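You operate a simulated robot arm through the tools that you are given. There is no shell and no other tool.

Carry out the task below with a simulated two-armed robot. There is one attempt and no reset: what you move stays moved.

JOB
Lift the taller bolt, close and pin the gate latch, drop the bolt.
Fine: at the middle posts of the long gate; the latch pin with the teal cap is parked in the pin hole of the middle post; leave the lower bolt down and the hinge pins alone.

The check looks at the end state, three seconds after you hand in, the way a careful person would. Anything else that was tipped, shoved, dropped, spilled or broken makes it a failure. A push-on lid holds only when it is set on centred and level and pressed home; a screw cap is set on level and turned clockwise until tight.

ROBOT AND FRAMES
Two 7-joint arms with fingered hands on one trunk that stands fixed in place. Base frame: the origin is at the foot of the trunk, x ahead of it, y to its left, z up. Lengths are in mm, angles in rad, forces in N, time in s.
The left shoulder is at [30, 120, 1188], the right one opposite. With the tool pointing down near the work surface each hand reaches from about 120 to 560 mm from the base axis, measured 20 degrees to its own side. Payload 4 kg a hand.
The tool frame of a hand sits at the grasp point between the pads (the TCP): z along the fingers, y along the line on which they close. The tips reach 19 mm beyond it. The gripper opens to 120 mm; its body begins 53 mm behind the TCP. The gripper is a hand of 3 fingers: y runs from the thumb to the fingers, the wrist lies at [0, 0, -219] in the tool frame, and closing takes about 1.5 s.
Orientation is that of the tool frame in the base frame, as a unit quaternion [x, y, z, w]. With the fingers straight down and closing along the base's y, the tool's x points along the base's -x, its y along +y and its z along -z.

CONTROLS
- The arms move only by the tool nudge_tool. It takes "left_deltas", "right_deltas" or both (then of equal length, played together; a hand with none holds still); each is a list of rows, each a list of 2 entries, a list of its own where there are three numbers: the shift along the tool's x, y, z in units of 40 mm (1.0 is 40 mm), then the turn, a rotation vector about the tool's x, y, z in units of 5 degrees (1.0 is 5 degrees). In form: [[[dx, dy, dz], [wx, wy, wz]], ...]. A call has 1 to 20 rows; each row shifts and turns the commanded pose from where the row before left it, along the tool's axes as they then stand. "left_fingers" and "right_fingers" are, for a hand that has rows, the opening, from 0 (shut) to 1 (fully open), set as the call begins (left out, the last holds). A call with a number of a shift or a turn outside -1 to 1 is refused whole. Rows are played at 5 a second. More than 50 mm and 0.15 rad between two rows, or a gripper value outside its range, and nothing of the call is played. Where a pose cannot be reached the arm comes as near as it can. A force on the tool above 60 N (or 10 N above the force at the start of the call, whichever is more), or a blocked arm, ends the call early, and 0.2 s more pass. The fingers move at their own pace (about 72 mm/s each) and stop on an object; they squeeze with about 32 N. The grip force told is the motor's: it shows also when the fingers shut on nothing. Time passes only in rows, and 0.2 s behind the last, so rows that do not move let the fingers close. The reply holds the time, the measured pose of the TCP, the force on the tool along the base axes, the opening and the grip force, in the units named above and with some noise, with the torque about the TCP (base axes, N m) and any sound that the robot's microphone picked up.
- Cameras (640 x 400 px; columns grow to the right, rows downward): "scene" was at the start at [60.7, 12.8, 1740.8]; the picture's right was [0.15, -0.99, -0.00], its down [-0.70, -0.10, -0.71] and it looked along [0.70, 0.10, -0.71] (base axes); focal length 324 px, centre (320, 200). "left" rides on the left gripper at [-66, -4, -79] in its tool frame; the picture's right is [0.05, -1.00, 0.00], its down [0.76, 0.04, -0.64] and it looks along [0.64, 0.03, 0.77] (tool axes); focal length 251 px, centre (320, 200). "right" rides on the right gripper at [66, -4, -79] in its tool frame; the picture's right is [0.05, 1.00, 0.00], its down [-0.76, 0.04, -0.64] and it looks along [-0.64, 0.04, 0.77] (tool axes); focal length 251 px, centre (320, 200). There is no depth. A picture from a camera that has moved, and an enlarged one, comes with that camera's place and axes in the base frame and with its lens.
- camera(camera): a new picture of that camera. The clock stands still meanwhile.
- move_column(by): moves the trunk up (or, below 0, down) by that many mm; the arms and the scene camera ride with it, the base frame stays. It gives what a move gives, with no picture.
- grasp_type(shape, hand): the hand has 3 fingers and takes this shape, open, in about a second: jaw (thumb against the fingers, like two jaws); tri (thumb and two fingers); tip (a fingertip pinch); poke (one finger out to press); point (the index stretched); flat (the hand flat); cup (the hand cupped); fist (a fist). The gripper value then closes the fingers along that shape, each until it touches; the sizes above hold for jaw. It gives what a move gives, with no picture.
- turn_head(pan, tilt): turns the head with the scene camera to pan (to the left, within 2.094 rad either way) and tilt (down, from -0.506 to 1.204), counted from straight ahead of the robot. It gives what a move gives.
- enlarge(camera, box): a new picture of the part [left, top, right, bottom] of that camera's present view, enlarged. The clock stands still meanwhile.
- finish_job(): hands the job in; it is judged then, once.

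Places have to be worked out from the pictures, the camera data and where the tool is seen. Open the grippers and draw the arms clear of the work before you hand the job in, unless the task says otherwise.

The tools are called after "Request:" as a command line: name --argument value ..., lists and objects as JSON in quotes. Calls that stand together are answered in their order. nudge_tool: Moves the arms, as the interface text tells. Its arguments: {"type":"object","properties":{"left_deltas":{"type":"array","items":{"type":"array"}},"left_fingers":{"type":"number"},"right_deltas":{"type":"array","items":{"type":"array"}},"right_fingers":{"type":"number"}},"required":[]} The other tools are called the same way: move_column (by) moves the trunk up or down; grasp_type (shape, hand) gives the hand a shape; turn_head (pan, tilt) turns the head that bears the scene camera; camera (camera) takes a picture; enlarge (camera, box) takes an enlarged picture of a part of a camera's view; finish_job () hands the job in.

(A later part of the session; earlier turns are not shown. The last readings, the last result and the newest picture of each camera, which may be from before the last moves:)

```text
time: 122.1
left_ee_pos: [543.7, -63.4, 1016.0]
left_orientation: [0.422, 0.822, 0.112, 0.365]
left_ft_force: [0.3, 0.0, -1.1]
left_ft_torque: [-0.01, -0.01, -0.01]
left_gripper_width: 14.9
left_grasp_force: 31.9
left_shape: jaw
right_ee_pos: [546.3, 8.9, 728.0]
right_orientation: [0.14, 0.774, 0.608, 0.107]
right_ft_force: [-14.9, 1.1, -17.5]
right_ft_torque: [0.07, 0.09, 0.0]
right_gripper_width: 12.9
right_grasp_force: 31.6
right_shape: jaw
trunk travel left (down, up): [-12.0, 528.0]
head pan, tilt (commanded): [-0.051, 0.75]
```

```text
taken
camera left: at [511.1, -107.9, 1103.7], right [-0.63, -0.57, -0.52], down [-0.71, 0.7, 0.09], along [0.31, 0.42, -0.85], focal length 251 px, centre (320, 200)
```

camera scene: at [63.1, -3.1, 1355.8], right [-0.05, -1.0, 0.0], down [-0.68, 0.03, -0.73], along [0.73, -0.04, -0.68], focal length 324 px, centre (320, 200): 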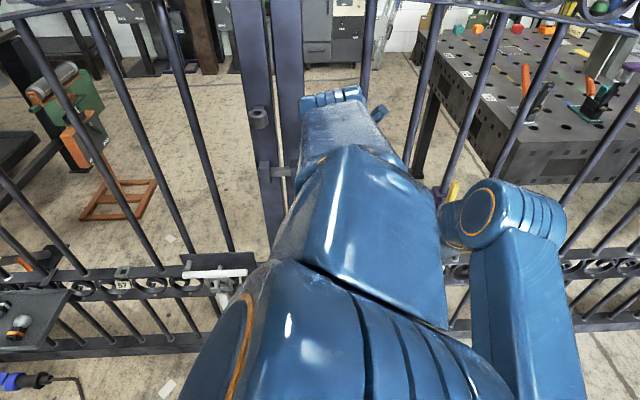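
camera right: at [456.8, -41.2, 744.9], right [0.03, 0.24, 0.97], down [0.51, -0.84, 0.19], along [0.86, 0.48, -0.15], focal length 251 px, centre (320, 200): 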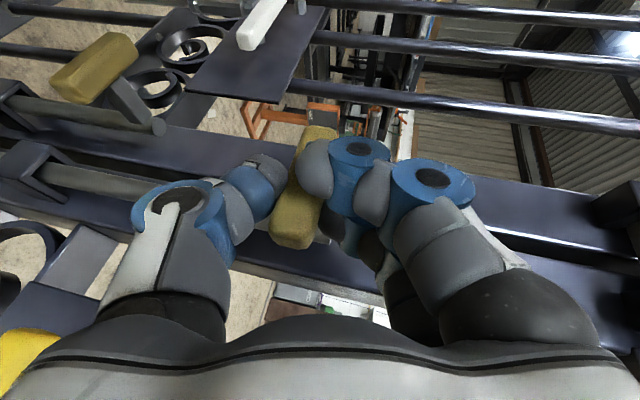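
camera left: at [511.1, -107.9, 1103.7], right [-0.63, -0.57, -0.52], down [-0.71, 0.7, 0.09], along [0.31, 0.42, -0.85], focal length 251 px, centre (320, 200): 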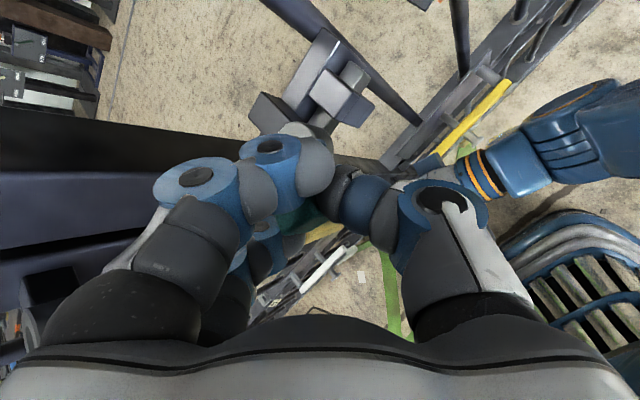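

No contact yet, as expected. I probe forward toward the tube's front wall: 9 mm first.

Request:
nudge_tool --left_deltas '[[[-0.028, 0.046, 0.052], [0, 0, 0]], [[-0.028, 0.046, 0.052], [0, 0, 0]], [[-0.028, 0.046, 0.052], [0, 0, 0]]]'

Request:
nudge_tool --left_deltas '[[[-0.014, 0.023, 0.026], [0, 0, 0]], [[-0.014, 0.023, 0.026], [0, 0, 0]]]'

```text
time: 122.9
left_ee_pos: [551.4, -64.3, 1016.2]
left_orientation: [0.423, 0.822, 0.111, 0.364]
left_ft_force: [-0.7, -0.6, -1.2]
left_ft_torque: [0.0, 0.02, 0.0]
left_gripper_width: 15.0
left_grasp_force: 31.7
left_shape: jaw
right_ee_pos: [547.5, 9.7, 728.7]
right_orientation: [0.139, 0.774, 0.608, 0.107]
right_ft_force: [-15.6, 1.5, -17.0]
right_ft_torque: [0.07, 0.03, -0.06]
right_gripper_width: 12.8
right_grasp_force: 32.0
right_shape: jaw
trunk travel left (down, up): [-12.0, 528.0]
head pan, tilt (commanded): [-0.051, 0.75]
```

```text
time: 123.5
left_ee_pos: [554.6, -63.8, 1016.3]
left_orientation: [0.425, 0.821, 0.11, 0.365]
left_ft_force: [-0.6, 0.6, -0.7]
left_ft_torque: [0.0, 0.03, 0.03]
left_gripper_width: 14.8
left_grasp_force: 32.6
left_shape: jaw
right_ee_pos: [546.4, 10.4, 728.8]
right_orientation: [0.139, 0.773, 0.609, 0.107]
right_ft_force: [-16.3, 1.1, -16.4]
right_ft_torque: [0.09, 0.06, -0.04]
right_gripper_width: 13.0
right_grasp_force: 32.4
right_shape: jaw
trunk travel left (down, up): [-12.0, 528.0]
head pan, tilt (commanded): [-0.051, 0.75]
```

Still free at x 554.6. I continue in 1.5 mm steps.

Request:
nudge_tool --left_deltas '[[[-0.014, 0.023, 0.026], [0, 0, 0]], [[-0.014, 0.023, 0.026], [0, 0, 0]]]'

Request:
nudge_tool --left_deltas '[[[-0.014, 0.023, 0.026], [0, 0, 0]], [[0, 0, 0], [0, 0, 0]]]'

Request:
nudge_tool --left_deltas '[[[-0.014, 0.023, 0.026], [0, 0, 0]], [[0, 0, 0], [0, 0, 0]]]'

```text
time: 124.1
left_ee_pos: [556.5, -64.3, 1015.8]
left_orientation: [0.424, 0.822, 0.11, 0.365]
left_ft_force: [-0.6, -0.6, -2.1]
left_ft_torque: [-0.01, 0.03, 0.01]
left_gripper_width: 15.4
left_grasp_force: 32.2
left_shape: jaw
right_ee_pos: [548.0, 8.6, 729.8]
right_orientation: [0.14, 0.773, 0.61, 0.107]
right_ft_force: [-16.1, 1.5, -17.4]
right_ft_torque: [0.07, 0.02, -0.02]
right_gripper_width: 13.1
right_grasp_force: 32.6
right_shape: jaw
trunk travel left (down, up): [-12.0, 528.0]
head pan, tilt (commanded): [-0.051, 0.75]
```

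```text
time: 124.7
left_ee_pos: [559.1, -64.1, 1016.0]
left_orientation: [0.422, 0.822, 0.111, 0.365]
left_ft_force: [-0.5, -0.2, -1.1]
left_ft_torque: [0.0, 0.0, 0.01]
left_gripper_width: 15.0
left_grasp_force: 31.9
left_shape: jaw
right_ee_pos: [547.7, 9.9, 729.1]
right_orientation: [0.139, 0.773, 0.609, 0.107]
right_ft_force: [-15.4, 1.8, -16.4]
right_ft_torque: [0.05, 0.06, -0.01]
right_gripper_width: 12.9
right_grasp_force: 31.9
right_shape: jaw
trunk travel left (down, up): [-12.0, 528.0]
head pan, tilt (commanded): [-0.051, 0.75]
```

```text
time: 125.3
left_ee_pos: [560.3, -66.0, 1015.9]
left_orientation: [0.423, 0.822, 0.111, 0.365]
left_ft_force: [0.2, -0.9, -0.9]
left_ft_torque: [-0.03, -0.01, 0.01]
left_gripper_width: 15.1
left_grasp_force: 31.8
left_shape: jaw
right_ee_pos: [546.0, 9.8, 728.4]
right_orientation: [0.139, 0.773, 0.61, 0.106]
right_ft_force: [-15.5, 0.8, -17.1]
right_ft_torque: [0.06, 0.02, -0.05]
right_gripper_width: 12.9
right_grasp_force: 31.9
right_shape: jaw
trunk travel left (down, up): [-12.0, 528.0]
head pan, tilt (commanded): [-0.051, 0.75]
```

Still no touch at x 560.3. I carry on in 1.5 mm steps.

Request:
nudge_tool --left_deltas '[[[-0.014, 0.023, 0.026], [0, 0, 0]], [[0, 0, 0], [0, 0, 0]]]'

Request:
nudge_tool --left_deltas '[[[-0.014, 0.023, 0.026], [0, 0, 0]], [[0, 0, 0], [0, 0, 0]]]'

Request:
nudge_tool --left_deltas '[[[-0.014, 0.023, 0.026], [0, 0, 0]], [[0, 0, 0], [0, 0, 0]]]'

```text
time: 125.9
left_ee_pos: [561.0, -64.6, 1017.8]
left_orientation: [0.425, 0.821, 0.11, 0.365]
left_ft_force: [0.3, 0.2, -2.1]
left_ft_torque: [-0.03, 0.02, -0.02]
left_gripper_width: 15.0
left_grasp_force: 32.4
left_shape: jaw
right_ee_pos: [546.5, 9.8, 727.6]
right_orientation: [0.139, 0.774, 0.608, 0.107]
right_ft_force: [-15.7, 1.9, -16.8]
right_ft_torque: [0.12, 0.03, -0.01]
right_gripper_width: 12.9
right_grasp_force: 31.5
right_shape: jaw
trunk travel left (down, up): [-12.0, 528.0]
head pan, tilt (commanded): [-0.051, 0.75]
```

```text
time: 126.5
left_ee_pos: [562.9, -65.2, 1016.6]
left_orientation: [0.423, 0.822, 0.11, 0.365]
left_ft_force: [0.2, -1.1, -0.7]
left_ft_torque: [-0.03, 0.01, 0.04]
left_gripper_width: 14.8
left_grasp_force: 31.4
left_shape: jaw
right_ee_pos: [546.7, 10.0, 728.7]
right_orientation: [0.139, 0.774, 0.609, 0.107]
right_ft_force: [-14.7, 2.3, -16.8]
right_ft_torque: [0.08, 0.05, 0.01]
right_gripper_width: 12.9
right_grasp_force: 31.7
right_shape: jaw
trunk travel left (down, up): [-12.0, 528.0]
head pan, tilt (commanded): [-0.051, 0.75]
```

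```text
time: 127.1
left_ee_pos: [564.6, -64.5, 1016.0]
left_orientation: [0.423, 0.822, 0.111, 0.366]
left_ft_force: [0.2, -0.5, -1.7]
left_ft_torque: [0.0, 0.01, -0.02]
left_gripper_width: 14.9
left_grasp_force: 32.4
left_shape: jaw
right_ee_pos: [546.9, 9.5, 728.9]
right_orientation: [0.139, 0.773, 0.609, 0.108]
right_ft_force: [-15.3, 2.1, -17.9]
right_ft_torque: [0.07, 0.04, -0.01]
right_gripper_width: 13.0
right_grasp_force: 31.4
right_shape: jaw
trunk travel left (down, up): [-12.0, 528.0]
head pan, tilt (commanded): [-0.051, 0.75]
```

No contact at x 565 yet. I keep probing a few more steps.

Request:
nudge_tool --left_deltas '[[[-0.014, 0.023, 0.026], [0, 0, 0]], [[0, 0, 0], [0, 0, 0]]]'

Request:
nudge_tool --left_deltas '[[[-0.014, 0.023, 0.026], [0, 0, 0]], [[0, 0, 0], [0, 0, 0]]]'

Request:
nudge_tool --left_deltas '[[[-0.014, 0.023, 0.026], [0, 0, 0]], [[0, 0, 0], [0, 0, 0]]]'

Request:
camera --camera "left"

```text
time: 127.7
left_ee_pos: [566.2, -65.6, 1016.3]
left_orientation: [0.424, 0.822, 0.111, 0.364]
left_ft_force: [0.5, -0.3, -1.5]
left_ft_torque: [-0.01, 0.02, 0.0]
left_gripper_width: 14.9
left_grasp_force: 32.3
left_shape: jaw
right_ee_pos: [546.9, 9.6, 727.8]
right_orientation: [0.14, 0.773, 0.609, 0.107]
right_ft_force: [-16.2, 1.7, -17.3]
right_ft_torque: [0.08, 0.07, -0.04]
right_gripper_width: 12.9
right_grasp_force: 32.4
right_shape: jaw
trunk travel left (down, up): [-12.0, 528.0]
head pan, tilt (commanded): [-0.051, 0.75]
```

```text
time: 128.3
left_ee_pos: [566.9, -64.7, 1016.0]
left_orientation: [0.424, 0.821, 0.11, 0.366]
left_ft_force: [-3.0, -0.1, 0.0]
left_ft_torque: [-0.02, 0.13, 0.05]
left_gripper_width: 14.8
left_grasp_force: 31.8
left_shape: jaw
right_ee_pos: [547.2, 7.9, 729.5]
right_orientation: [0.139, 0.774, 0.609, 0.106]
right_ft_force: [-14.9, 2.4, -19.3]
right_ft_torque: [0.07, 0.06, -0.03]
right_gripper_width: 13.0
right_grasp_force: 31.9
right_shape: jaw
trunk travel left (down, up): [-12.0, 528.0]
head pan, tilt (commanded): [-0.051, 0.75]
```

```text
time: 128.9
left_ee_pos: [568.6, -64.8, 1016.8]
left_orientation: [0.424, 0.821, 0.11, 0.365]
left_ft_force: [-4.3, -0.3, 0.0]
left_ft_torque: [-0.02, 0.21, 0.05]
left_gripper_width: 15.0
left_grasp_force: 32.0
left_shape: jaw
right_ee_pos: [546.8, 9.6, 728.3]
right_orientation: [0.139, 0.773, 0.609, 0.107]
right_ft_force: [-13.3, 3.6, -20.2]
right_ft_torque: [0.03, 0.07, 0.0]
right_gripper_width: 13.0
right_grasp_force: 32.3
right_shape: jaw
trunk travel left (down, up): [-12.0, 528.0]
head pan, tilt (commanded): [-0.051, 0.75]
```

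```text
taken
camera left: at [536.7, -108.3, 1103.9], right [-0.63, -0.57, -0.52], down [-0.71, 0.7, 0.09], along [0.31, 0.42, -0.85], focal length 251 px, centre (320, 200)
```

left: 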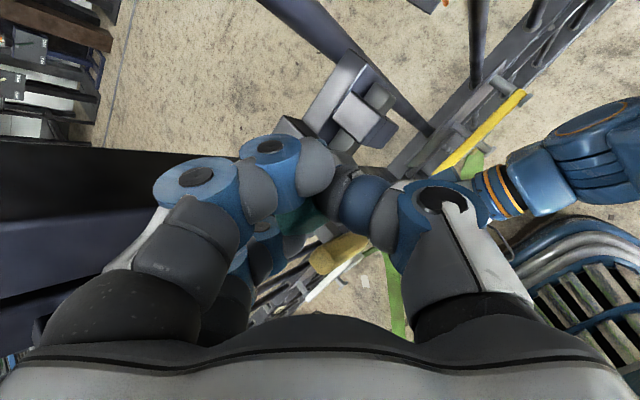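

Contact at last: about 3–4 N in x with the lever arm pointing 46–49 mm below the TCP, so the stem tip touches the tube's front wall at TCP x ≈ 566.7. The hole centre is therefore 22.8 mm further on; I back off, rise 16 mm and advance to x ≈ 589.5.

Request:
nudge_tool --left_deltas '[[[0.028, -0.046, -0.052], [0, 0, 0]], [[-0.203, 0.197, -0.283], [0, 0, 0]], [[-0.107, 0.177, 0.2], [0, 0, 0]], [[-0.107, 0.177, 0.2], [0, 0, 0]], [[0, 0, 0], [0, 0, 0]]]'

Request:
camera --camera "left"

```text
time: 130.1
left_ee_pos: [589.0, -64.7, 1033.3]
left_orientation: [0.424, 0.822, 0.111, 0.365]
left_ft_force: [-0.2, -0.6, -0.8]
left_ft_torque: [-0.08, 0.01, -0.01]
left_gripper_width: 15.1
left_grasp_force: 32.2
left_shape: jaw
right_ee_pos: [546.5, 10.5, 728.4]
right_orientation: [0.14, 0.773, 0.609, 0.107]
right_ft_force: [-15.5, 2.6, -17.0]
right_ft_torque: [0.06, 0.07, -0.03]
right_gripper_width: 12.9
right_grasp_force: 32.1
right_shape: jaw
trunk travel left (down, up): [-12.0, 528.0]
head pan, tilt (commanded): [-0.051, 0.75]
```

```text
taken
camera left: at [557.1, -107.4, 1120.8], right [-0.63, -0.57, -0.52], down [-0.71, 0.7, 0.09], along [0.31, 0.42, -0.85], focal length 251 px, centre (320, 200)
```

left: 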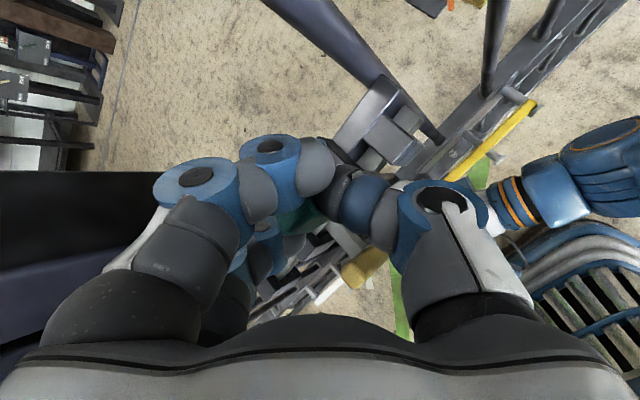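

Free above the tube. I lower in 3 mm steps and watch the vertical force.

Request:
nudge_tool --left_deltas '[[[0.038, -0.037, 0.053], [0, 0, 0]], [[0.038, -0.037, 0.053], [0, 0, 0]], [[0, 0, 0], [0, 0, 0]]]'

Request:
nudge_tool --left_deltas '[[[0.038, -0.037, 0.053], [0, 0, 0]], [[0, 0, 0], [0, 0, 0]]]'

Request:
nudge_tool --left_deltas '[[[0.025, -0.0245, 0.035], [0, 0, 0]], [[0, 0, 0], [0, 0, 0]]]'

```text
time: 130.9
left_ee_pos: [589.4, -64.5, 1026.5]
left_orientation: [0.423, 0.821, 0.112, 0.366]
left_ft_force: [0.3, -0.3, -2.0]
left_ft_torque: [0.0, 0.01, 0.0]
left_gripper_width: 14.8
left_grasp_force: 31.9
left_shape: jaw
right_ee_pos: [547.3, 9.6, 728.9]
right_orientation: [0.139, 0.773, 0.61, 0.107]
right_ft_force: [-15.2, 1.4, -17.0]
right_ft_torque: [0.11, 0.05, -0.04]
right_gripper_width: 13.1
right_grasp_force: 32.1
right_shape: jaw
trunk travel left (down, up): [-12.0, 528.0]
head pan, tilt (commanded): [-0.051, 0.75]
```

```text
time: 131.5
left_ee_pos: [589.6, -64.5, 1024.1]
left_orientation: [0.423, 0.822, 0.111, 0.365]
left_ft_force: [0.2, 0.6, -1.4]
left_ft_torque: [0.02, 0.0, 0.02]
left_gripper_width: 15.1
left_grasp_force: 32.1
left_shape: jaw
right_ee_pos: [547.1, 8.8, 728.6]
right_orientation: [0.139, 0.773, 0.609, 0.107]
right_ft_force: [-15.0, 2.7, -17.8]
right_ft_torque: [0.11, 0.06, -0.05]
right_gripper_width: 13.1
right_grasp_force: 31.9
right_shape: jaw
trunk travel left (down, up): [-12.0, 528.0]
head pan, tilt (commanded): [-0.051, 0.75]
```

```text
time: 132.1
left_ee_pos: [589.3, -65.0, 1022.1]
left_orientation: [0.423, 0.822, 0.11, 0.366]
left_ft_force: [0.4, -0.5, -1.5]
left_ft_torque: [-0.01, 0.02, 0.01]
left_gripper_width: 14.9
left_grasp_force: 31.7
left_shape: jaw
right_ee_pos: [546.2, 10.1, 729.4]
right_orientation: [0.139, 0.774, 0.608, 0.107]
right_ft_force: [-16.1, 1.3, -16.7]
right_ft_torque: [0.08, 0.02, -0.01]
right_gripper_width: 12.9
right_grasp_force: 32.2
right_shape: jaw
trunk travel left (down, up): [-12.0, 528.0]
head pan, tilt (commanded): [-0.051, 0.75]
```

Still no contact at z 1022. I go on lowering in 2 mm steps.

Request:
nudge_tool --left_deltas '[[[0.025, -0.0245, 0.035], [0, 0, 0]], [[0, 0, 0], [0, 0, 0]]]'

Request:
nudge_tool --left_deltas '[[[0.025, -0.0245, 0.035], [0, 0, 0]], [[0, 0, 0], [0, 0, 0]]]'

Request:
nudge_tool --left_deltas '[[[0.025, -0.0245, 0.035], [0, 0, 0]], [[0, 0, 0], [0, 0, 0]]]'

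```text
time: 132.7
left_ee_pos: [589.5, -65.5, 1019.4]
left_orientation: [0.424, 0.821, 0.111, 0.365]
left_ft_force: [0.4, 0.6, -1.7]
left_ft_torque: [0.04, -0.01, 0.01]
left_gripper_width: 15.1
left_grasp_force: 32.0
left_shape: jaw
right_ee_pos: [546.9, 10.1, 730.2]
right_orientation: [0.139, 0.773, 0.609, 0.107]
right_ft_force: [-17.0, 0.6, -16.8]
right_ft_torque: [0.07, 0.02, -0.05]
right_gripper_width: 13.1
right_grasp_force: 32.0
right_shape: jaw
trunk travel left (down, up): [-12.0, 528.0]
head pan, tilt (commanded): [-0.051, 0.75]
```

```text
time: 133.3
left_ee_pos: [590.2, -64.7, 1017.8]
left_orientation: [0.423, 0.822, 0.111, 0.365]
left_ft_force: [0.1, 0.5, -0.8]
left_ft_torque: [-0.05, -0.01, -0.04]
left_gripper_width: 15.2
left_grasp_force: 32.1
left_shape: jaw
right_ee_pos: [545.9, 9.5, 729.1]
right_orientation: [0.139, 0.773, 0.609, 0.108]
right_ft_force: [-16.9, 1.7, -17.1]
right_ft_torque: [0.07, 0.02, 0.0]
right_gripper_width: 13.1
right_grasp_force: 32.2
right_shape: jaw
trunk travel left (down, up): [-12.0, 528.0]
head pan, tilt (commanded): [-0.051, 0.75]
```

```text
time: 133.9
left_ee_pos: [589.0, -64.3, 1015.4]
left_orientation: [0.424, 0.821, 0.111, 0.365]
left_ft_force: [0.3, 0.4, -0.9]
left_ft_torque: [-0.03, -0.01, 0.0]
left_gripper_width: 14.8
left_grasp_force: 32.4
left_shape: jaw
right_ee_pos: [546.6, 10.2, 728.4]
right_orientation: [0.139, 0.774, 0.609, 0.108]
right_ft_force: [-14.5, 2.1, -16.8]
right_ft_torque: [0.07, 0.05, 0.0]
right_gripper_width: 12.6
right_grasp_force: 31.8
right_shape: jaw
trunk travel left (down, up): [-12.0, 528.0]
head pan, tilt (commanded): [-0.051, 0.75]
```

At z 1015, the level where the stem met the tube wall from outside, there is still no contact: the tip must be inside the hole. I keep lowering.

Request:
nudge_tool --left_deltas '[[[0.025, -0.0245, 0.035], [0, 0, 0]], [[0, 0, 0], [0, 0, 0]]]'

Request:
nudge_tool --left_deltas '[[[0.025, -0.0245, 0.035], [0, 0, 0]], [[0, 0, 0], [0, 0, 0]]]'

Request:
nudge_tool --left_deltas '[[[0.025, -0.0245, 0.035], [0, 0, 0]], [[0, 0, 0], [0, 0, 0]]]'

Request:
camera --camera "left"

```text
time: 134.5
left_ee_pos: [588.4, -64.4, 1014.2]
left_orientation: [0.423, 0.822, 0.112, 0.365]
left_ft_force: [0.8, 0.4, -2.3]
left_ft_torque: [0.03, -0.02, 0.06]
left_gripper_width: 15.1
left_grasp_force: 32.3
left_shape: jaw
right_ee_pos: [547.7, 8.9, 728.9]
right_orientation: [0.139, 0.773, 0.609, 0.107]
right_ft_force: [-14.7, 1.4, -16.5]
right_ft_torque: [0.06, 0.09, -0.05]
right_gripper_width: 13.1
right_grasp_force: 32.5
right_shape: jaw
trunk travel left (down, up): [-12.0, 528.0]
head pan, tilt (commanded): [-0.051, 0.75]
```

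```text
time: 135.1
left_ee_pos: [588.7, -65.0, 1012.6]
left_orientation: [0.423, 0.822, 0.111, 0.365]
left_ft_force: [1.6, 0.4, -1.1]
left_ft_torque: [0.02, -0.01, 0.03]
left_gripper_width: 14.9
left_grasp_force: 32.0
left_shape: jaw
right_ee_pos: [547.9, 9.0, 727.8]
right_orientation: [0.139, 0.773, 0.609, 0.108]
right_ft_force: [-15.3, 1.3, -17.1]
right_ft_torque: [0.04, 0.05, -0.04]
right_gripper_width: 13.1
right_grasp_force: 31.9
right_shape: jaw
trunk travel left (down, up): [-12.0, 528.0]
head pan, tilt (commanded): [-0.051, 0.75]
```

```text
time: 135.7
left_ee_pos: [590.4, -64.5, 1010.2]
left_orientation: [0.423, 0.822, 0.111, 0.365]
left_ft_force: [0.2, -0.5, -0.9]
left_ft_torque: [0.02, -0.03, -0.01]
left_gripper_width: 15.2
left_grasp_force: 32.4
left_shape: jaw
right_ee_pos: [547.6, 8.1, 728.2]
right_orientation: [0.139, 0.773, 0.609, 0.107]
right_ft_force: [-15.6, 1.9, -17.8]
right_ft_torque: [0.09, 0.03, 0.0]
right_gripper_width: 13.0
right_grasp_force: 31.9
right_shape: jaw
trunk travel left (down, up): [-12.0, 528.0]
head pan, tilt (commanded): [-0.051, 0.75]
```

```text
taken
camera left: at [557.2, -108.2, 1097.5], right [-0.63, -0.57, -0.52], down [-0.71, 0.7, 0.09], along [0.31, 0.42, -0.85], focal length 251 px, centre (320, 200)
```

left: 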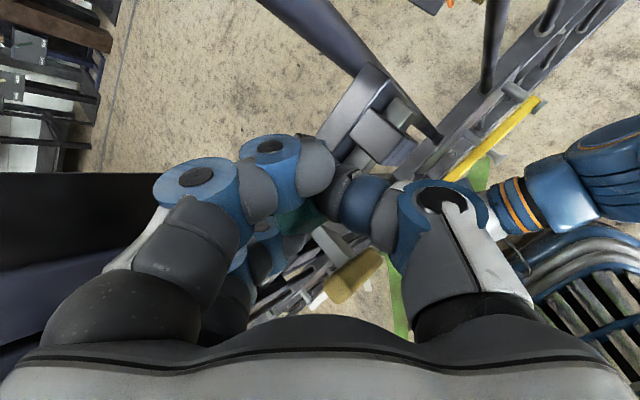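

Still free at z 1010, roughly 16 mm into the tube. I check by a small sideways wiggle (3 mm in y), where a stem inside the hole should meet resistance.

Request:
nudge_tool --left_deltas '[[[0.078, 0.062, -0.013], [0, 0, 0]], [[0, 0, 0], [0, 0, 0]]]'

Request:
nudge_tool --left_deltas '[[[-0.156, -0.124, 0.026], [0, 0, 0]], [[0, 0, 0], [0, 0, 0]]]'

Request:
nudge_tool --left_deltas '[[[0.078, 0.062, -0.013], [0, 0, 0]], [[0, 0, 0], [0, 0, 0]]]'

```text
time: 136.3
left_ee_pos: [588.2, -61.5, 1010.3]
left_orientation: [0.424, 0.822, 0.11, 0.365]
left_ft_force: [0.7, -1.6, -2.3]
left_ft_torque: [-0.09, 0.04, -0.04]
left_gripper_width: 15.3
left_grasp_force: 32.1
left_shape: jaw
right_ee_pos: [547.8, 10.0, 729.0]
right_orientation: [0.138, 0.773, 0.609, 0.108]
right_ft_force: [-15.5, 2.4, -16.6]
right_ft_torque: [0.04, 0.05, 0.01]
right_gripper_width: 12.9
right_grasp_force: 32.1
right_shape: jaw
trunk travel left (down, up): [-12.0, 528.0]
head pan, tilt (commanded): [-0.051, 0.75]
```

```text
time: 136.9
left_ee_pos: [589.8, -67.0, 1010.7]
left_orientation: [0.422, 0.822, 0.112, 0.365]
left_ft_force: [-0.2, 7.8, 1.3]
left_ft_torque: [0.27, -0.03, 0.06]
left_gripper_width: 14.8
left_grasp_force: 31.6
left_shape: jaw
right_ee_pos: [547.3, 9.8, 727.5]
right_orientation: [0.14, 0.774, 0.609, 0.108]
right_ft_force: [-15.6, -1.1, -16.2]
right_ft_torque: [0.05, 0.08, -0.05]
right_gripper_width: 13.3
right_grasp_force: 32.1
right_shape: jaw
trunk travel left (down, up): [-12.0, 528.0]
head pan, tilt (commanded): [-0.051, 0.75]
```

```text
time: 137.5
left_ee_pos: [588.3, -66.1, 1009.4]
left_orientation: [0.424, 0.822, 0.111, 0.365]
left_ft_force: [1.6, 0.8, -1.1]
left_ft_torque: [0.03, -0.02, -0.01]
left_gripper_width: 14.9
left_grasp_force: 32.0
left_shape: jaw
right_ee_pos: [546.9, 10.1, 729.5]
right_orientation: [0.138, 0.774, 0.609, 0.107]
right_ft_force: [-16.5, -0.1, -17.0]
right_ft_torque: [0.08, 0.06, 0.0]
right_gripper_width: 13.1
right_grasp_force: 32.0
right_shape: jaw
trunk travel left (down, up): [-12.0, 528.0]
head pan, tilt (commanded): [-0.051, 0.75]
```

Resistance both ways (−1.6 N and +7.8 N) confirms the stem is in the hole. I centre it by 0.8 mm and keep lowering.

Request:
nudge_tool --left_deltas '[[[0.046, -0.008, 0.032], [0, 0, 0]], [[0.025, -0.0245, 0.035], [0, 0, 0]], [[0, 0, 0], [0, 0, 0]]]'

Request:
nudge_tool --left_deltas '[[[0.025, -0.0245, 0.035], [0, 0, 0]], [[0, 0, 0], [0, 0, 0]]]'

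Request:
nudge_tool --left_deltas '[[[0.025, -0.0245, 0.035], [0, 0, 0]], [[0, 0, 0], [0, 0, 0]]]'

```text
time: 138.3
left_ee_pos: [588.5, -64.7, 1007.4]
left_orientation: [0.424, 0.821, 0.111, 0.366]
left_ft_force: [-0.9, 0.8, 4.2]
left_ft_torque: [0.06, 0.04, 0.01]
left_gripper_width: 14.9
left_grasp_force: 31.8
left_shape: jaw
right_ee_pos: [548.7, 8.8, 728.6]
right_orientation: [0.139, 0.774, 0.609, 0.107]
right_ft_force: [-14.1, 1.0, -19.3]
right_ft_torque: [0.07, 0.05, -0.02]
right_gripper_width: 13.2
right_grasp_force: 32.4
right_shape: jaw
trunk travel left (down, up): [-12.0, 528.0]
head pan, tilt (commanded): [-0.051, 0.75]
```

```text
time: 138.9
left_ee_pos: [589.7, -63.7, 1004.9]
left_orientation: [0.424, 0.821, 0.11, 0.367]
left_ft_force: [-4.0, 0.5, 14.2]
left_ft_torque: [0.2, 0.02, 0.09]
left_gripper_width: 15.5
left_grasp_force: 31.9
left_shape: jaw
right_ee_pos: [546.8, 9.8, 729.7]
right_orientation: [0.139, 0.773, 0.609, 0.107]
right_ft_force: [-10.1, 3.3, -23.4]
right_ft_torque: [0.03, 0.03, 0.0]
right_gripper_width: 12.9
right_grasp_force: 31.9
right_shape: jaw
trunk travel left (down, up): [-12.0, 528.0]
head pan, tilt (commanded): [-0.051, 0.75]
```

```text
time: 139.5
left_ee_pos: [588.7, -64.9, 1003.7]
left_orientation: [0.423, 0.821, 0.111, 0.367]
left_ft_force: [-4.3, 2.8, 20.5]
left_ft_torque: [0.36, 0.03, 0.14]
left_gripper_width: 16.0
left_grasp_force: 31.8
left_shape: jaw
right_ee_pos: [546.7, 8.4, 728.5]
right_orientation: [0.14, 0.774, 0.609, 0.108]
right_ft_force: [-8.6, 2.1, -24.8]
right_ft_torque: [0.07, 0.03, 0.03]
right_gripper_width: 12.8
right_grasp_force: 32.5
right_shape: jaw
trunk travel left (down, up): [-12.0, 528.0]
head pan, tilt (commanded): [-0.051, 0.75]
```

Vertical force is building along the pin's axis (20 N), with the tip about 20 mm deep, the same depth it had in its parking tube. I ease up 3 mm and then open the fingers to release it.

Request:
nudge_tool --left_deltas '[[[-0.038, 0.037, -0.053], [0, 0, 0]], [[0, 0, 0], [0, 0, 0]]]'

Request:
nudge_tool --left_deltas '[[[0, 0, 0], [0, 0, 0]], [[0, 0, 0], [0, 0, 0]], [[0, 0, 0], [0, 0, 0]]]' --left_fingers 0.38

Request:
camera --camera "left"

```text
time: 140.1
left_ee_pos: [588.6, -63.8, 1005.4]
left_orientation: [0.423, 0.822, 0.11, 0.366]
left_ft_force: [-2.1, 1.8, 11.9]
left_ft_torque: [0.24, -0.03, 0.05]
left_gripper_width: 16.0
left_grasp_force: 32.5
left_shape: jaw
right_ee_pos: [546.6, 9.1, 729.0]
right_orientation: [0.14, 0.773, 0.609, 0.108]
right_ft_force: [-10.8, 1.8, -21.4]
right_ft_torque: [0.01, -0.01, -0.03]
right_gripper_width: 13.0
right_grasp_force: 32.3
right_shape: jaw
trunk travel left (down, up): [-12.0, 528.0]
head pan, tilt (commanded): [-0.051, 0.75]
```

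```text
time: 140.9
left_ee_pos: [589.8, -65.0, 1004.5]
left_orientation: [0.423, 0.822, 0.111, 0.365]
left_ft_force: [0.3, 0.0, 0.3]
left_ft_torque: [-0.04, -0.03, -0.02]
left_gripper_width: 45.3
left_grasp_force: 0.1
left_shape: jaw
right_ee_pos: [548.1, 9.2, 729.2]
right_orientation: [0.14, 0.773, 0.609, 0.107]
right_ft_force: [-15.0, -0.2, -18.5]
right_ft_torque: [0.09, 0.04, 0.01]
right_gripper_width: 13.3
right_grasp_force: 31.8
right_shape: jaw
trunk travel left (down, up): [-12.0, 528.0]
head pan, tilt (commanded): [-0.051, 0.75]
```

```text
taken
camera left: at [556.9, -107.8, 1092.1], right [-0.63, -0.57, -0.52], down [-0.71, 0.7, 0.09], along [0.31, 0.42, -0.85], focal length 251 px, centre (320, 200)
```

left: 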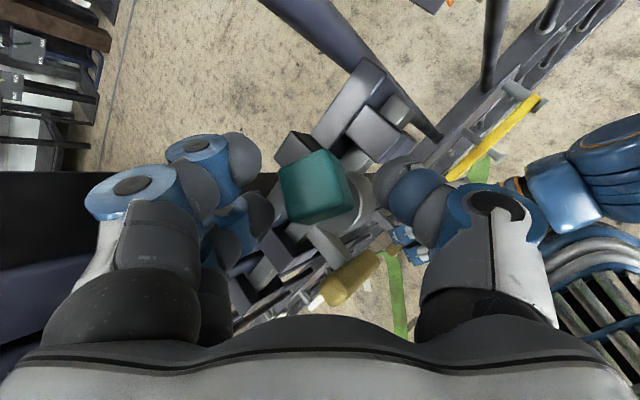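

The pin stands free in the tube between the open fingers. I withdraw the left hand along its axis.

Request:
nudge_tool --left_deltas '[[[0, 0, -0.5], [0, 0, 0]], [[0, 0, -0.5], [0, 0, 0]], [[0, 0, -0.7], [0, 0, 0]]]'

Request:
camera --camera "left"

Request:
enlarge --camera "left" --box '[230, 90, 430, 240]'

```text
time: 141.7
left_ee_pos: [542.7, -55.4, 1052.9]
left_orientation: [0.424, 0.822, 0.111, 0.365]
left_ft_force: [0.5, -1.4, 1.1]
left_ft_torque: [-0.02, -0.03, 0.01]
left_gripper_width: 45.2
left_grasp_force: 0.1
left_shape: jaw
right_ee_pos: [547.2, 8.3, 727.6]
right_orientation: [0.139, 0.773, 0.61, 0.107]
right_ft_force: [-15.3, 0.1, -16.3]
right_ft_torque: [0.08, 0.05, -0.02]
right_gripper_width: 13.0
right_grasp_force: 32.0
right_shape: jaw
trunk travel left (down, up): [-12.0, 528.0]
head pan, tilt (commanded): [-0.051, 0.75]
```

```text
taken
camera left: at [510.8, -99.1, 1141.3], right [-0.63, -0.57, -0.52], down [-0.71, 0.7, 0.09], along [0.31, 0.42, -0.85], focal length 251 px, centre (320, 200)
```

left: 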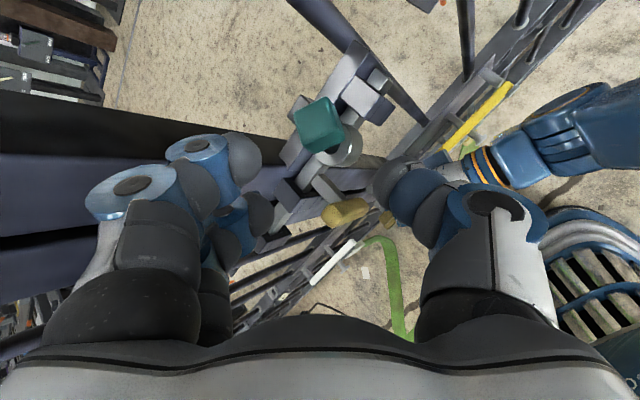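

```text
2.67 times, centred on (330, 165) of left
camera zoom: at [510.8, -99.1, 1141.3], right [-0.63, -0.57, -0.52], down [-0.71, 0.7, 0.09], along [0.31, 0.42, -0.85], focal length 670 px, centre (293, 293)
```

zoom: 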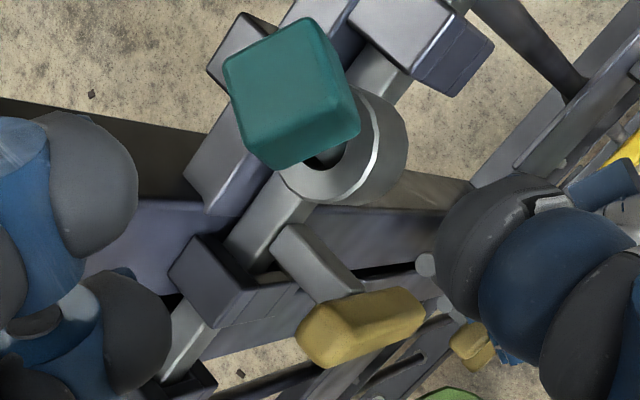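

The pin stands in the latch tube. I move the left hand away to the left so that the scene camera can inspect it.

Request:
nudge_tool --left_deltas '[[[0.45, 0.5, -0.35], [0, 0, 0]], [[0.55, 0.55, -0.25], [0, 0, 0]], [[0.55, 0.55, -0.25], [0, 0, 0]], [[0.55, 0.55, -0.25], [0, 0, 0]]]'

Request:
camera --camera "scene"

Request:
enlarge --camera "scene" --box '[290, 110, 386, 190]'

```text
time: 142.7
left_ee_pos: [532.2, 66.7, 1085.5]
left_orientation: [0.425, 0.821, 0.112, 0.364]
left_ft_force: [-0.1, 0.3, 0.0]
left_ft_torque: [-0.01, -0.01, 0.01]
left_gripper_width: 45.7
left_grasp_force: 0.1
left_shape: jaw
right_ee_pos: [547.2, 8.7, 729.0]
right_orientation: [0.139, 0.774, 0.609, 0.108]
right_ft_force: [-14.0, 2.7, -17.6]
right_ft_torque: [0.09, 0.06, 0.02]
right_gripper_width: 12.7
right_grasp_force: 32.4
right_shape: jaw
trunk travel left (down, up): [-12.0, 528.0]
head pan, tilt (commanded): [-0.051, 0.75]
```

```text
taken
camera scene: at [63.0, -2.9, 1355.8], right [-0.05, -1.0, 0.0], down [-0.68, 0.03, -0.73], along [0.73, -0.04, -0.68], focal length 324 px, centre (320, 200)
```

scene: 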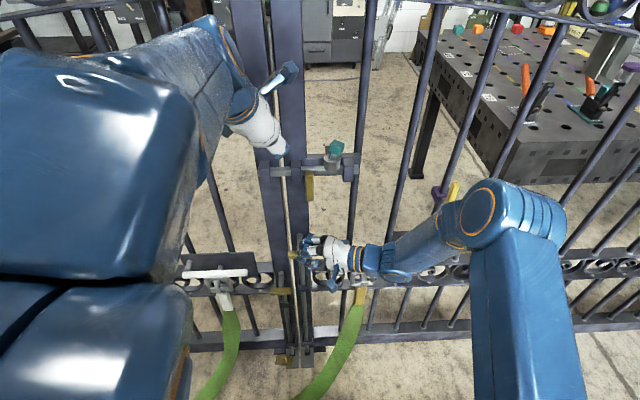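

```text
5.00 times, centred on (338, 150) of scene
camera zoom: at [63.0, -2.9, 1355.8], right [-0.05, -1.0, 0.0], down [-0.68, 0.03, -0.73], along [0.73, -0.04, -0.68], focal length 1622 px, centre (230, 450)
```

zoom: 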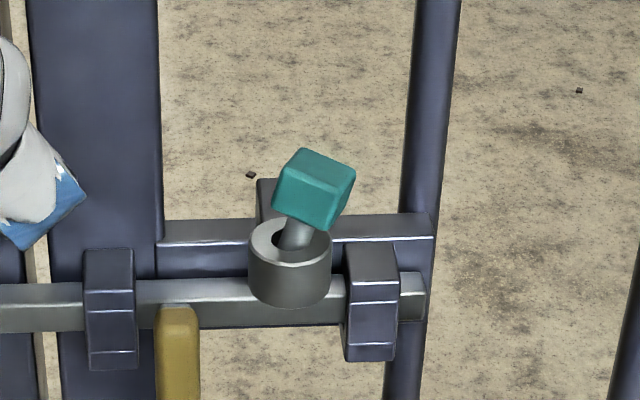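

The pin is in the tube but leaning to the right and not fully home. I look at it more closely.

Request:
enlarge --camera "scene" --box '[320, 130, 376, 175]'

Request:
enlarge --camera "left" --box '[340, 60, 480, 165]'

Request:
camera --camera "left"

```text
8.89 times, centred on (348, 152) of scene
camera zoom: at [63.0, -2.9, 1355.8], right [-0.05, -1.0, 0.0], down [-0.68, 0.03, -0.73], along [0.73, -0.04, -0.68], focal length 2883 px, centre (71, 622)
```

zoom: 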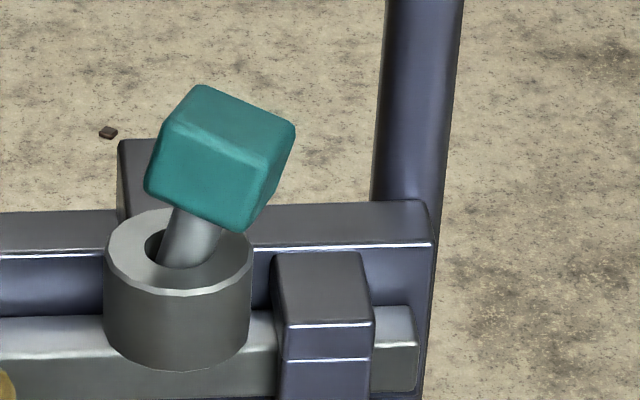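

```text
3.81 times, centred on (410, 112) of left
camera zoom: at [499.8, 23.8, 1173.0], right [-0.63, -0.57, -0.52], down [-0.71, 0.7, 0.09], along [0.31, 0.42, -0.85], focal length 958 px, centre (-23, 533)
```

zoom: 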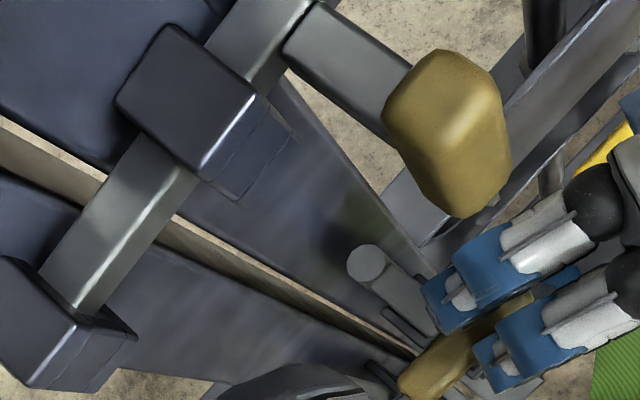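

```text
taken
camera left: at [499.8, 23.8, 1173.0], right [-0.63, -0.57, -0.52], down [-0.71, 0.7, 0.09], along [0.31, 0.42, -0.85], focal length 251 px, centre (320, 200)
```

left: 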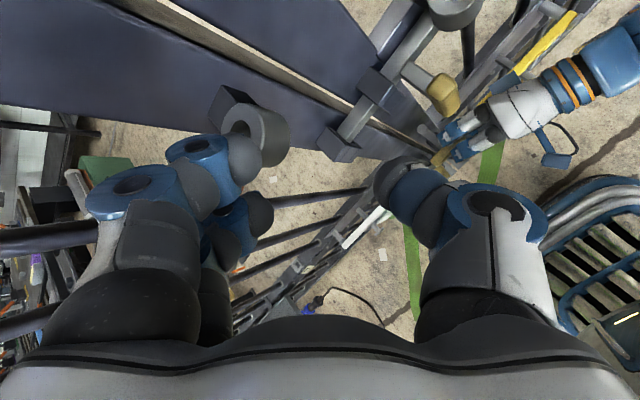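

The stem leans about 16° and seems to rest on something below the tube. I look down into the empty parking tube for comparison and at the latch tube from other angles.

Request:
enlarge --camera "left" --box '[200, 80, 320, 170]'

Request:
enlarge --camera "scene" --box '[236, 90, 292, 135]'

Request:
enlarge --camera "scene" --box '[256, 145, 384, 225]'

```text
4.44 times, centred on (260, 125) of left
camera zoom: at [499.8, 23.8, 1173.0], right [-0.63, -0.57, -0.52], down [-0.71, 0.7, 0.09], along [0.31, 0.42, -0.85], focal length 1118 px, centre (587, 533)
```

zoom: 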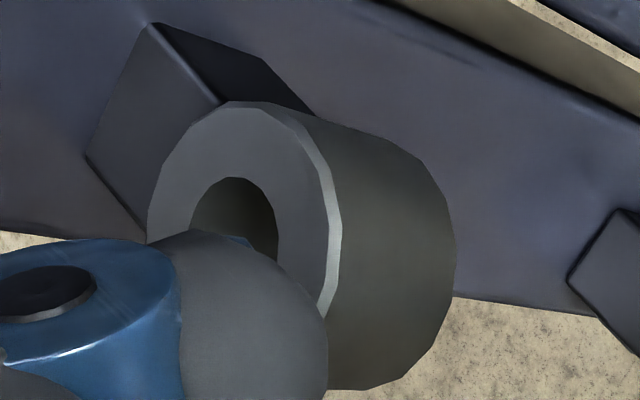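

```text
8.89 times, centred on (264, 112) of scene
camera zoom: at [63.0, -2.9, 1355.8], right [-0.05, -1.0, 0.0], down [-0.68, 0.03, -0.73], along [0.73, -0.04, -0.68], focal length 2883 px, centre (818, 978)
```

zoom: 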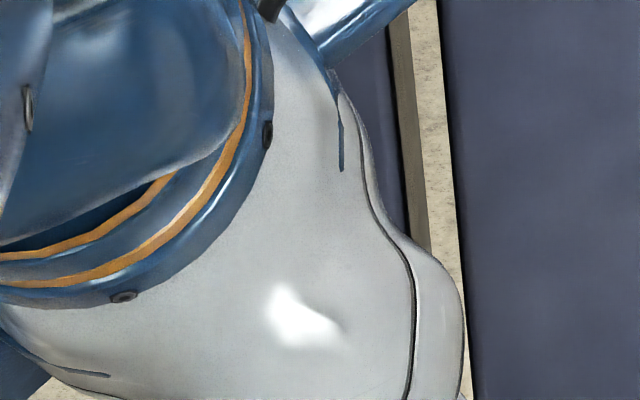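

```text
5.00 times, centred on (320, 185) of scene
camera zoom: at [63.0, -2.9, 1355.8], right [-0.05, -1.0, 0.0], down [-0.68, 0.03, -0.73], along [0.73, -0.04, -0.68], focal length 1622 px, centre (320, 275)
```

zoom: 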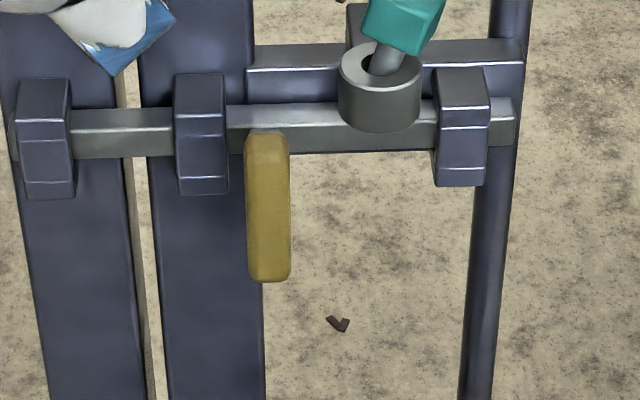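

The bar is fully across and the pin only needs straightening and pressing home; withdrawing with too narrow an opening brushed it. I shut the left fingers, unroll the hand and yaw it -30°, so that the closed fingertips can press down on the cap.

Request:
nudge_tool --left_deltas '[[[0, 0, 0], [0, 0, -1]], [[0, 0, 0], [0, 0, -1]], [[0, 0, 0], [0, 0, -1]], [[0, 0, 0], [0, 0, -1]], [[0, 0, 0], [0, 0, -1]], [[0, 0, 0], [0, 0, -1]], [[0, 0, 0], [0, 0, -1]], [[0, 0, 0], [0, 0, -1]], [[0, 0, 0], [0, 0, -1]], [[0, 0, 0], [0.706, 0.011, 0.708]], [[0, 0, 0], [0.706, 0.011, 0.708]], [[0, 0, 0], [0.706, 0.011, 0.708]], [[0, 0, 0], [0.706, 0.011, 0.708]], [[0, 0, 0], [0.706, 0.011, 0.708]], [[0, 0, 0], [0.706, 0.011, 0.708]]]' --left_fingers 0.0

Request:
camera --camera "scene"

```text
time: 145.9
left_ee_pos: [533.5, 68.2, 1083.8]
left_orientation: [0.313, 0.869, -0.135, 0.358]
left_ft_force: [0.6, 0.0, 0.3]
left_ft_torque: [0.05, -0.01, 0.02]
left_gripper_width: 0.0
left_grasp_force: 31.5
left_shape: jaw
right_ee_pos: [547.4, 9.3, 729.0]
right_orientation: [0.14, 0.773, 0.61, 0.108]
right_ft_force: [-13.6, 1.3, -18.7]
right_ft_torque: [0.12, 0.03, -0.05]
right_gripper_width: 12.9
right_grasp_force: 32.2
right_shape: jaw
trunk travel left (down, up): [-12.0, 528.0]
head pan, tilt (commanded): [-0.051, 0.75]
```

```text
taken
camera scene: at [63.1, -3.1, 1355.8], right [-0.05, -1.0, 0.0], down [-0.68, 0.03, -0.73], along [0.73, -0.04, -0.68], focal length 324 px, centre (320, 200)
```

scene: 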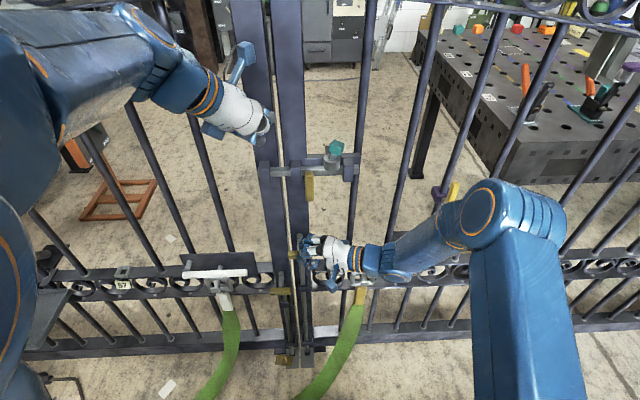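

The view is fully clear. I bring the closed fingertips over the pin, to about [588, -53, 1065].

Request:
nudge_tool --left_deltas '[[[-0.39, -0.52, 0.398], [0, 0, 0]], [[-0.39, -0.52, 0.398], [0, 0, 0]], [[-0.39, -0.52, 0.398], [0, 0, 0]], [[-0.39, -0.52, 0.398], [0, 0, 0]], [[-0.105, 0.3225, 0.4375], [0, 0, 0]], [[-0.105, 0.3225, 0.4375], [0, 0, 0]]]'

Request:
camera --camera "scene"

Request:
enlarge --camera "scene" --box '[290, 90, 386, 180]'

Request:
camera --camera "left"

```text
time: 147.3
left_ee_pos: [588.4, -51.4, 1064.5]
left_orientation: [0.313, 0.87, -0.135, 0.357]
left_ft_force: [-0.5, 0.8, -0.2]
left_ft_torque: [-0.03, 0.03, 0.0]
left_gripper_width: 0.2
left_grasp_force: 31.9
left_shape: jaw
right_ee_pos: [547.3, 8.9, 728.0]
right_orientation: [0.139, 0.773, 0.609, 0.108]
right_ft_force: [-12.9, 1.7, -19.4]
right_ft_torque: [0.04, 0.0, 0.0]
right_gripper_width: 12.7
right_grasp_force: 32.0
right_shape: jaw
trunk travel left (down, up): [-12.0, 528.0]
head pan, tilt (commanded): [-0.051, 0.75]
```

```text
taken
camera scene: at [63.1, -3.1, 1355.8], right [-0.05, -1.0, 0.0], down [-0.68, 0.03, -0.73], along [0.73, -0.04, -0.68], focal length 324 px, centre (320, 200)
```

scene: 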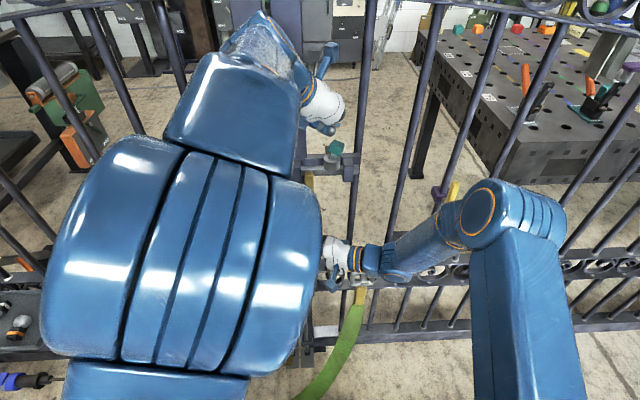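

```text
4.44 times, centred on (338, 135) of scene
camera zoom: at [63.1, -3.1, 1355.8], right [-0.05, -1.0, 0.0], down [-0.68, 0.03, -0.73], along [0.73, -0.04, -0.68], focal length 1441 px, centre (240, 489)
```

zoom: 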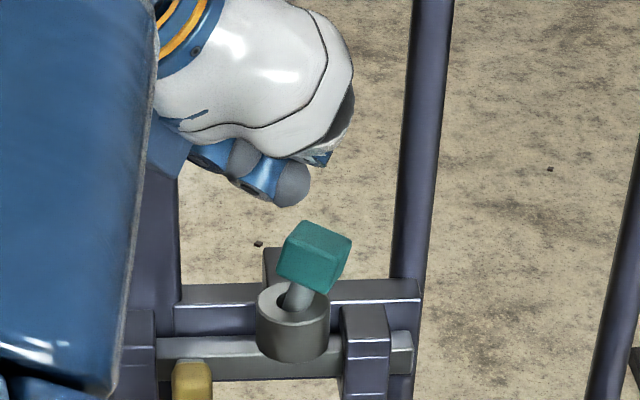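

```text
taken
camera left: at [580.4, -47.4, 1167.3], right [-0.67, -0.74, -0.03], down [-0.74, 0.67, -0.08], along [0.08, -0.04, -1.0], focal length 251 px, centre (320, 200)
```

left: 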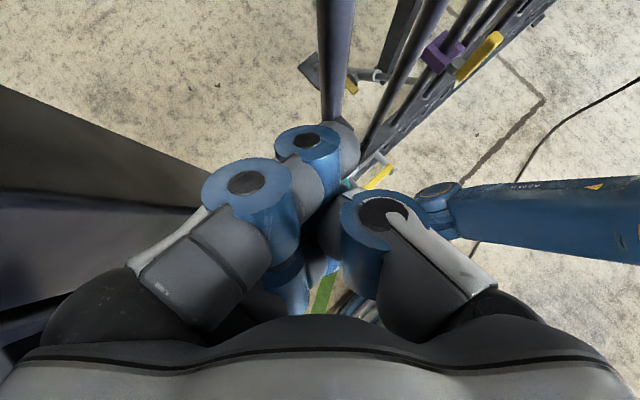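

The closed fingertips are right above the cap's raised left edge. I lower 14 mm, then continue in small steps while watching the force.

Request:
nudge_tool --left_deltas '[[[0.088, 0.001, 0.088], [0, 0, 0]], [[0.088, 0.001, 0.088], [0, 0, 0]], [[0.07, 0.001, 0.07], [0, 0, 0]]]'

Request:
nudge_tool --left_deltas '[[[0.053, 0.001, 0.053], [0, 0, 0]], [[0, 0, 0], [0, 0, 0]]]'

Request:
nudge_tool --left_deltas '[[[0.053, 0.001, 0.053], [0, 0, 0]], [[0, 0, 0], [0, 0, 0]]]'

Request:
enlarge --camera "scene" --box '[300, 100, 372, 170]'

```text
time: 148.1
left_ee_pos: [588.9, -51.2, 1050.8]
left_orientation: [0.312, 0.87, -0.135, 0.357]
left_ft_force: [0.5, -0.5, -0.1]
left_ft_torque: [-0.02, 0.0, 0.01]
left_gripper_width: 0.0
left_grasp_force: 32.5
left_shape: jaw
right_ee_pos: [547.1, 9.3, 728.4]
right_orientation: [0.138, 0.774, 0.609, 0.106]
right_ft_force: [-13.6, 0.3, -17.1]
right_ft_torque: [0.07, -0.02, 0.02]
right_gripper_width: 13.1
right_grasp_force: 32.5
right_shape: jaw
trunk travel left (down, up): [-12.0, 528.0]
head pan, tilt (commanded): [-0.051, 0.75]
```

```text
time: 148.7
left_ee_pos: [587.3, -51.6, 1047.3]
left_orientation: [0.312, 0.87, -0.135, 0.357]
left_ft_force: [-0.2, 0.0, 0.4]
left_ft_torque: [0.04, -0.02, 0.01]
left_gripper_width: 0.0
left_grasp_force: 32.2
left_shape: jaw
right_ee_pos: [546.2, 9.3, 728.8]
right_orientation: [0.138, 0.774, 0.609, 0.107]
right_ft_force: [-14.0, 0.6, -17.0]
right_ft_torque: [0.05, -0.01, -0.04]
right_gripper_width: 12.8
right_grasp_force: 31.8
right_shape: jaw
trunk travel left (down, up): [-12.0, 528.0]
head pan, tilt (commanded): [-0.051, 0.75]
```

```text
time: 149.3
left_ee_pos: [588.0, -54.0, 1044.5]
left_orientation: [0.313, 0.87, -0.135, 0.358]
left_ft_force: [-0.2, 0.4, 0.0]
left_ft_torque: [0.0, -0.03, 0.02]
left_gripper_width: 0.0
left_grasp_force: 31.6
left_shape: jaw
right_ee_pos: [547.8, 9.9, 729.9]
right_orientation: [0.14, 0.773, 0.609, 0.106]
right_ft_force: [-13.7, 1.6, -17.3]
right_ft_torque: [0.08, 0.05, -0.05]
right_gripper_width: 13.0
right_grasp_force: 32.2
right_shape: jaw
trunk travel left (down, up): [-12.0, 528.0]
head pan, tilt (commanded): [-0.051, 0.75]
```

```text
5.71 times, centred on (336, 135) of scene
camera zoom: at [63.2, -3.1, 1355.8], right [-0.05, -1.0, 0.0], down [-0.68, 0.03, -0.73], along [0.73, -0.04, -0.68], focal length 1853 px, centre (229, 571)
```

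zoom: 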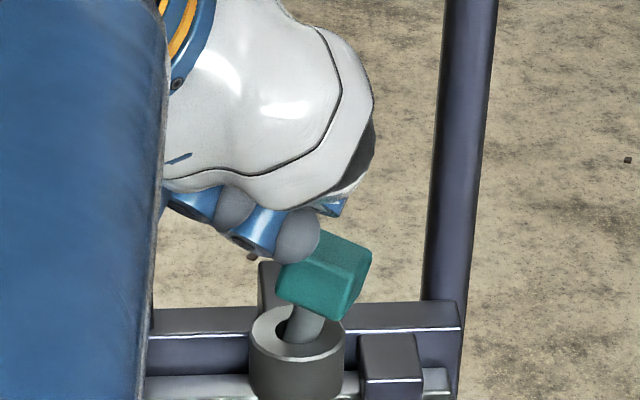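

The lower fingertip is just meeting the cap's top near its raised left edge. I continue downward in 3 mm steps.

Request:
nudge_tool --left_deltas '[[[0.053, 0.001, 0.053], [0, 0, 0]], [[0, 0, 0], [0, 0, 0]]]'

Request:
nudge_tool --left_deltas '[[[0.053, 0.001, 0.053], [0, 0, 0]], [[0, 0, 0], [0, 0, 0]]]'

Request:
enlarge --camera "scene" --box '[300, 100, 372, 170]'

```text
time: 149.9
left_ee_pos: [587.7, -52.3, 1042.0]
left_orientation: [0.312, 0.87, -0.135, 0.357]
left_ft_force: [0.3, -0.3, 0.3]
left_ft_torque: [0.01, 0.02, 0.02]
left_gripper_width: 0.0
left_grasp_force: 32.7
left_shape: jaw
right_ee_pos: [547.1, 9.7, 728.3]
right_orientation: [0.139, 0.773, 0.609, 0.107]
right_ft_force: [-15.0, 0.9, -18.3]
right_ft_torque: [0.08, 0.02, 0.0]
right_gripper_width: 12.9
right_grasp_force: 32.6
right_shape: jaw
trunk travel left (down, up): [-12.0, 528.0]
head pan, tilt (commanded): [-0.051, 0.75]
```

```text
time: 150.5
left_ee_pos: [586.9, -51.4, 1037.9]
left_orientation: [0.312, 0.87, -0.135, 0.358]
left_ft_force: [-0.2, 0.0, 0.6]
left_ft_torque: [0.02, 0.01, 0.01]
left_gripper_width: 0.0
left_grasp_force: 32.1
left_shape: jaw
right_ee_pos: [548.0, 8.5, 728.8]
right_orientation: [0.138, 0.774, 0.609, 0.107]
right_ft_force: [-14.2, 1.1, -17.1]
right_ft_torque: [0.06, 0.04, -0.05]
right_gripper_width: 12.9
right_grasp_force: 32.2
right_shape: jaw
trunk travel left (down, up): [-12.0, 528.0]
head pan, tilt (commanded): [-0.051, 0.75]
```

```text
5.71 times, centred on (336, 135) of scene
camera zoom: at [63.2, -3.1, 1355.8], right [-0.05, -1.0, 0.0], down [-0.68, 0.03, -0.73], along [0.73, -0.04, -0.68], focal length 1853 px, centre (229, 571)
```

zoom: 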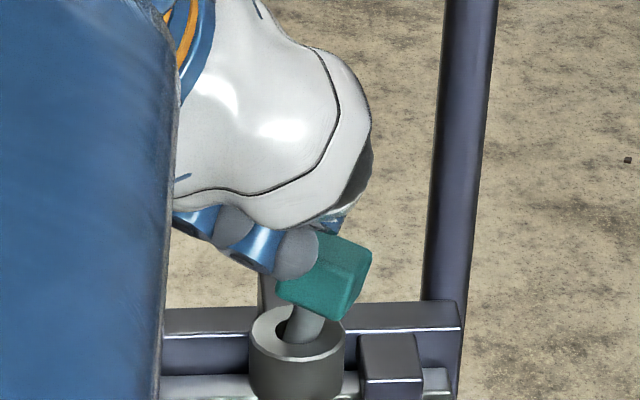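

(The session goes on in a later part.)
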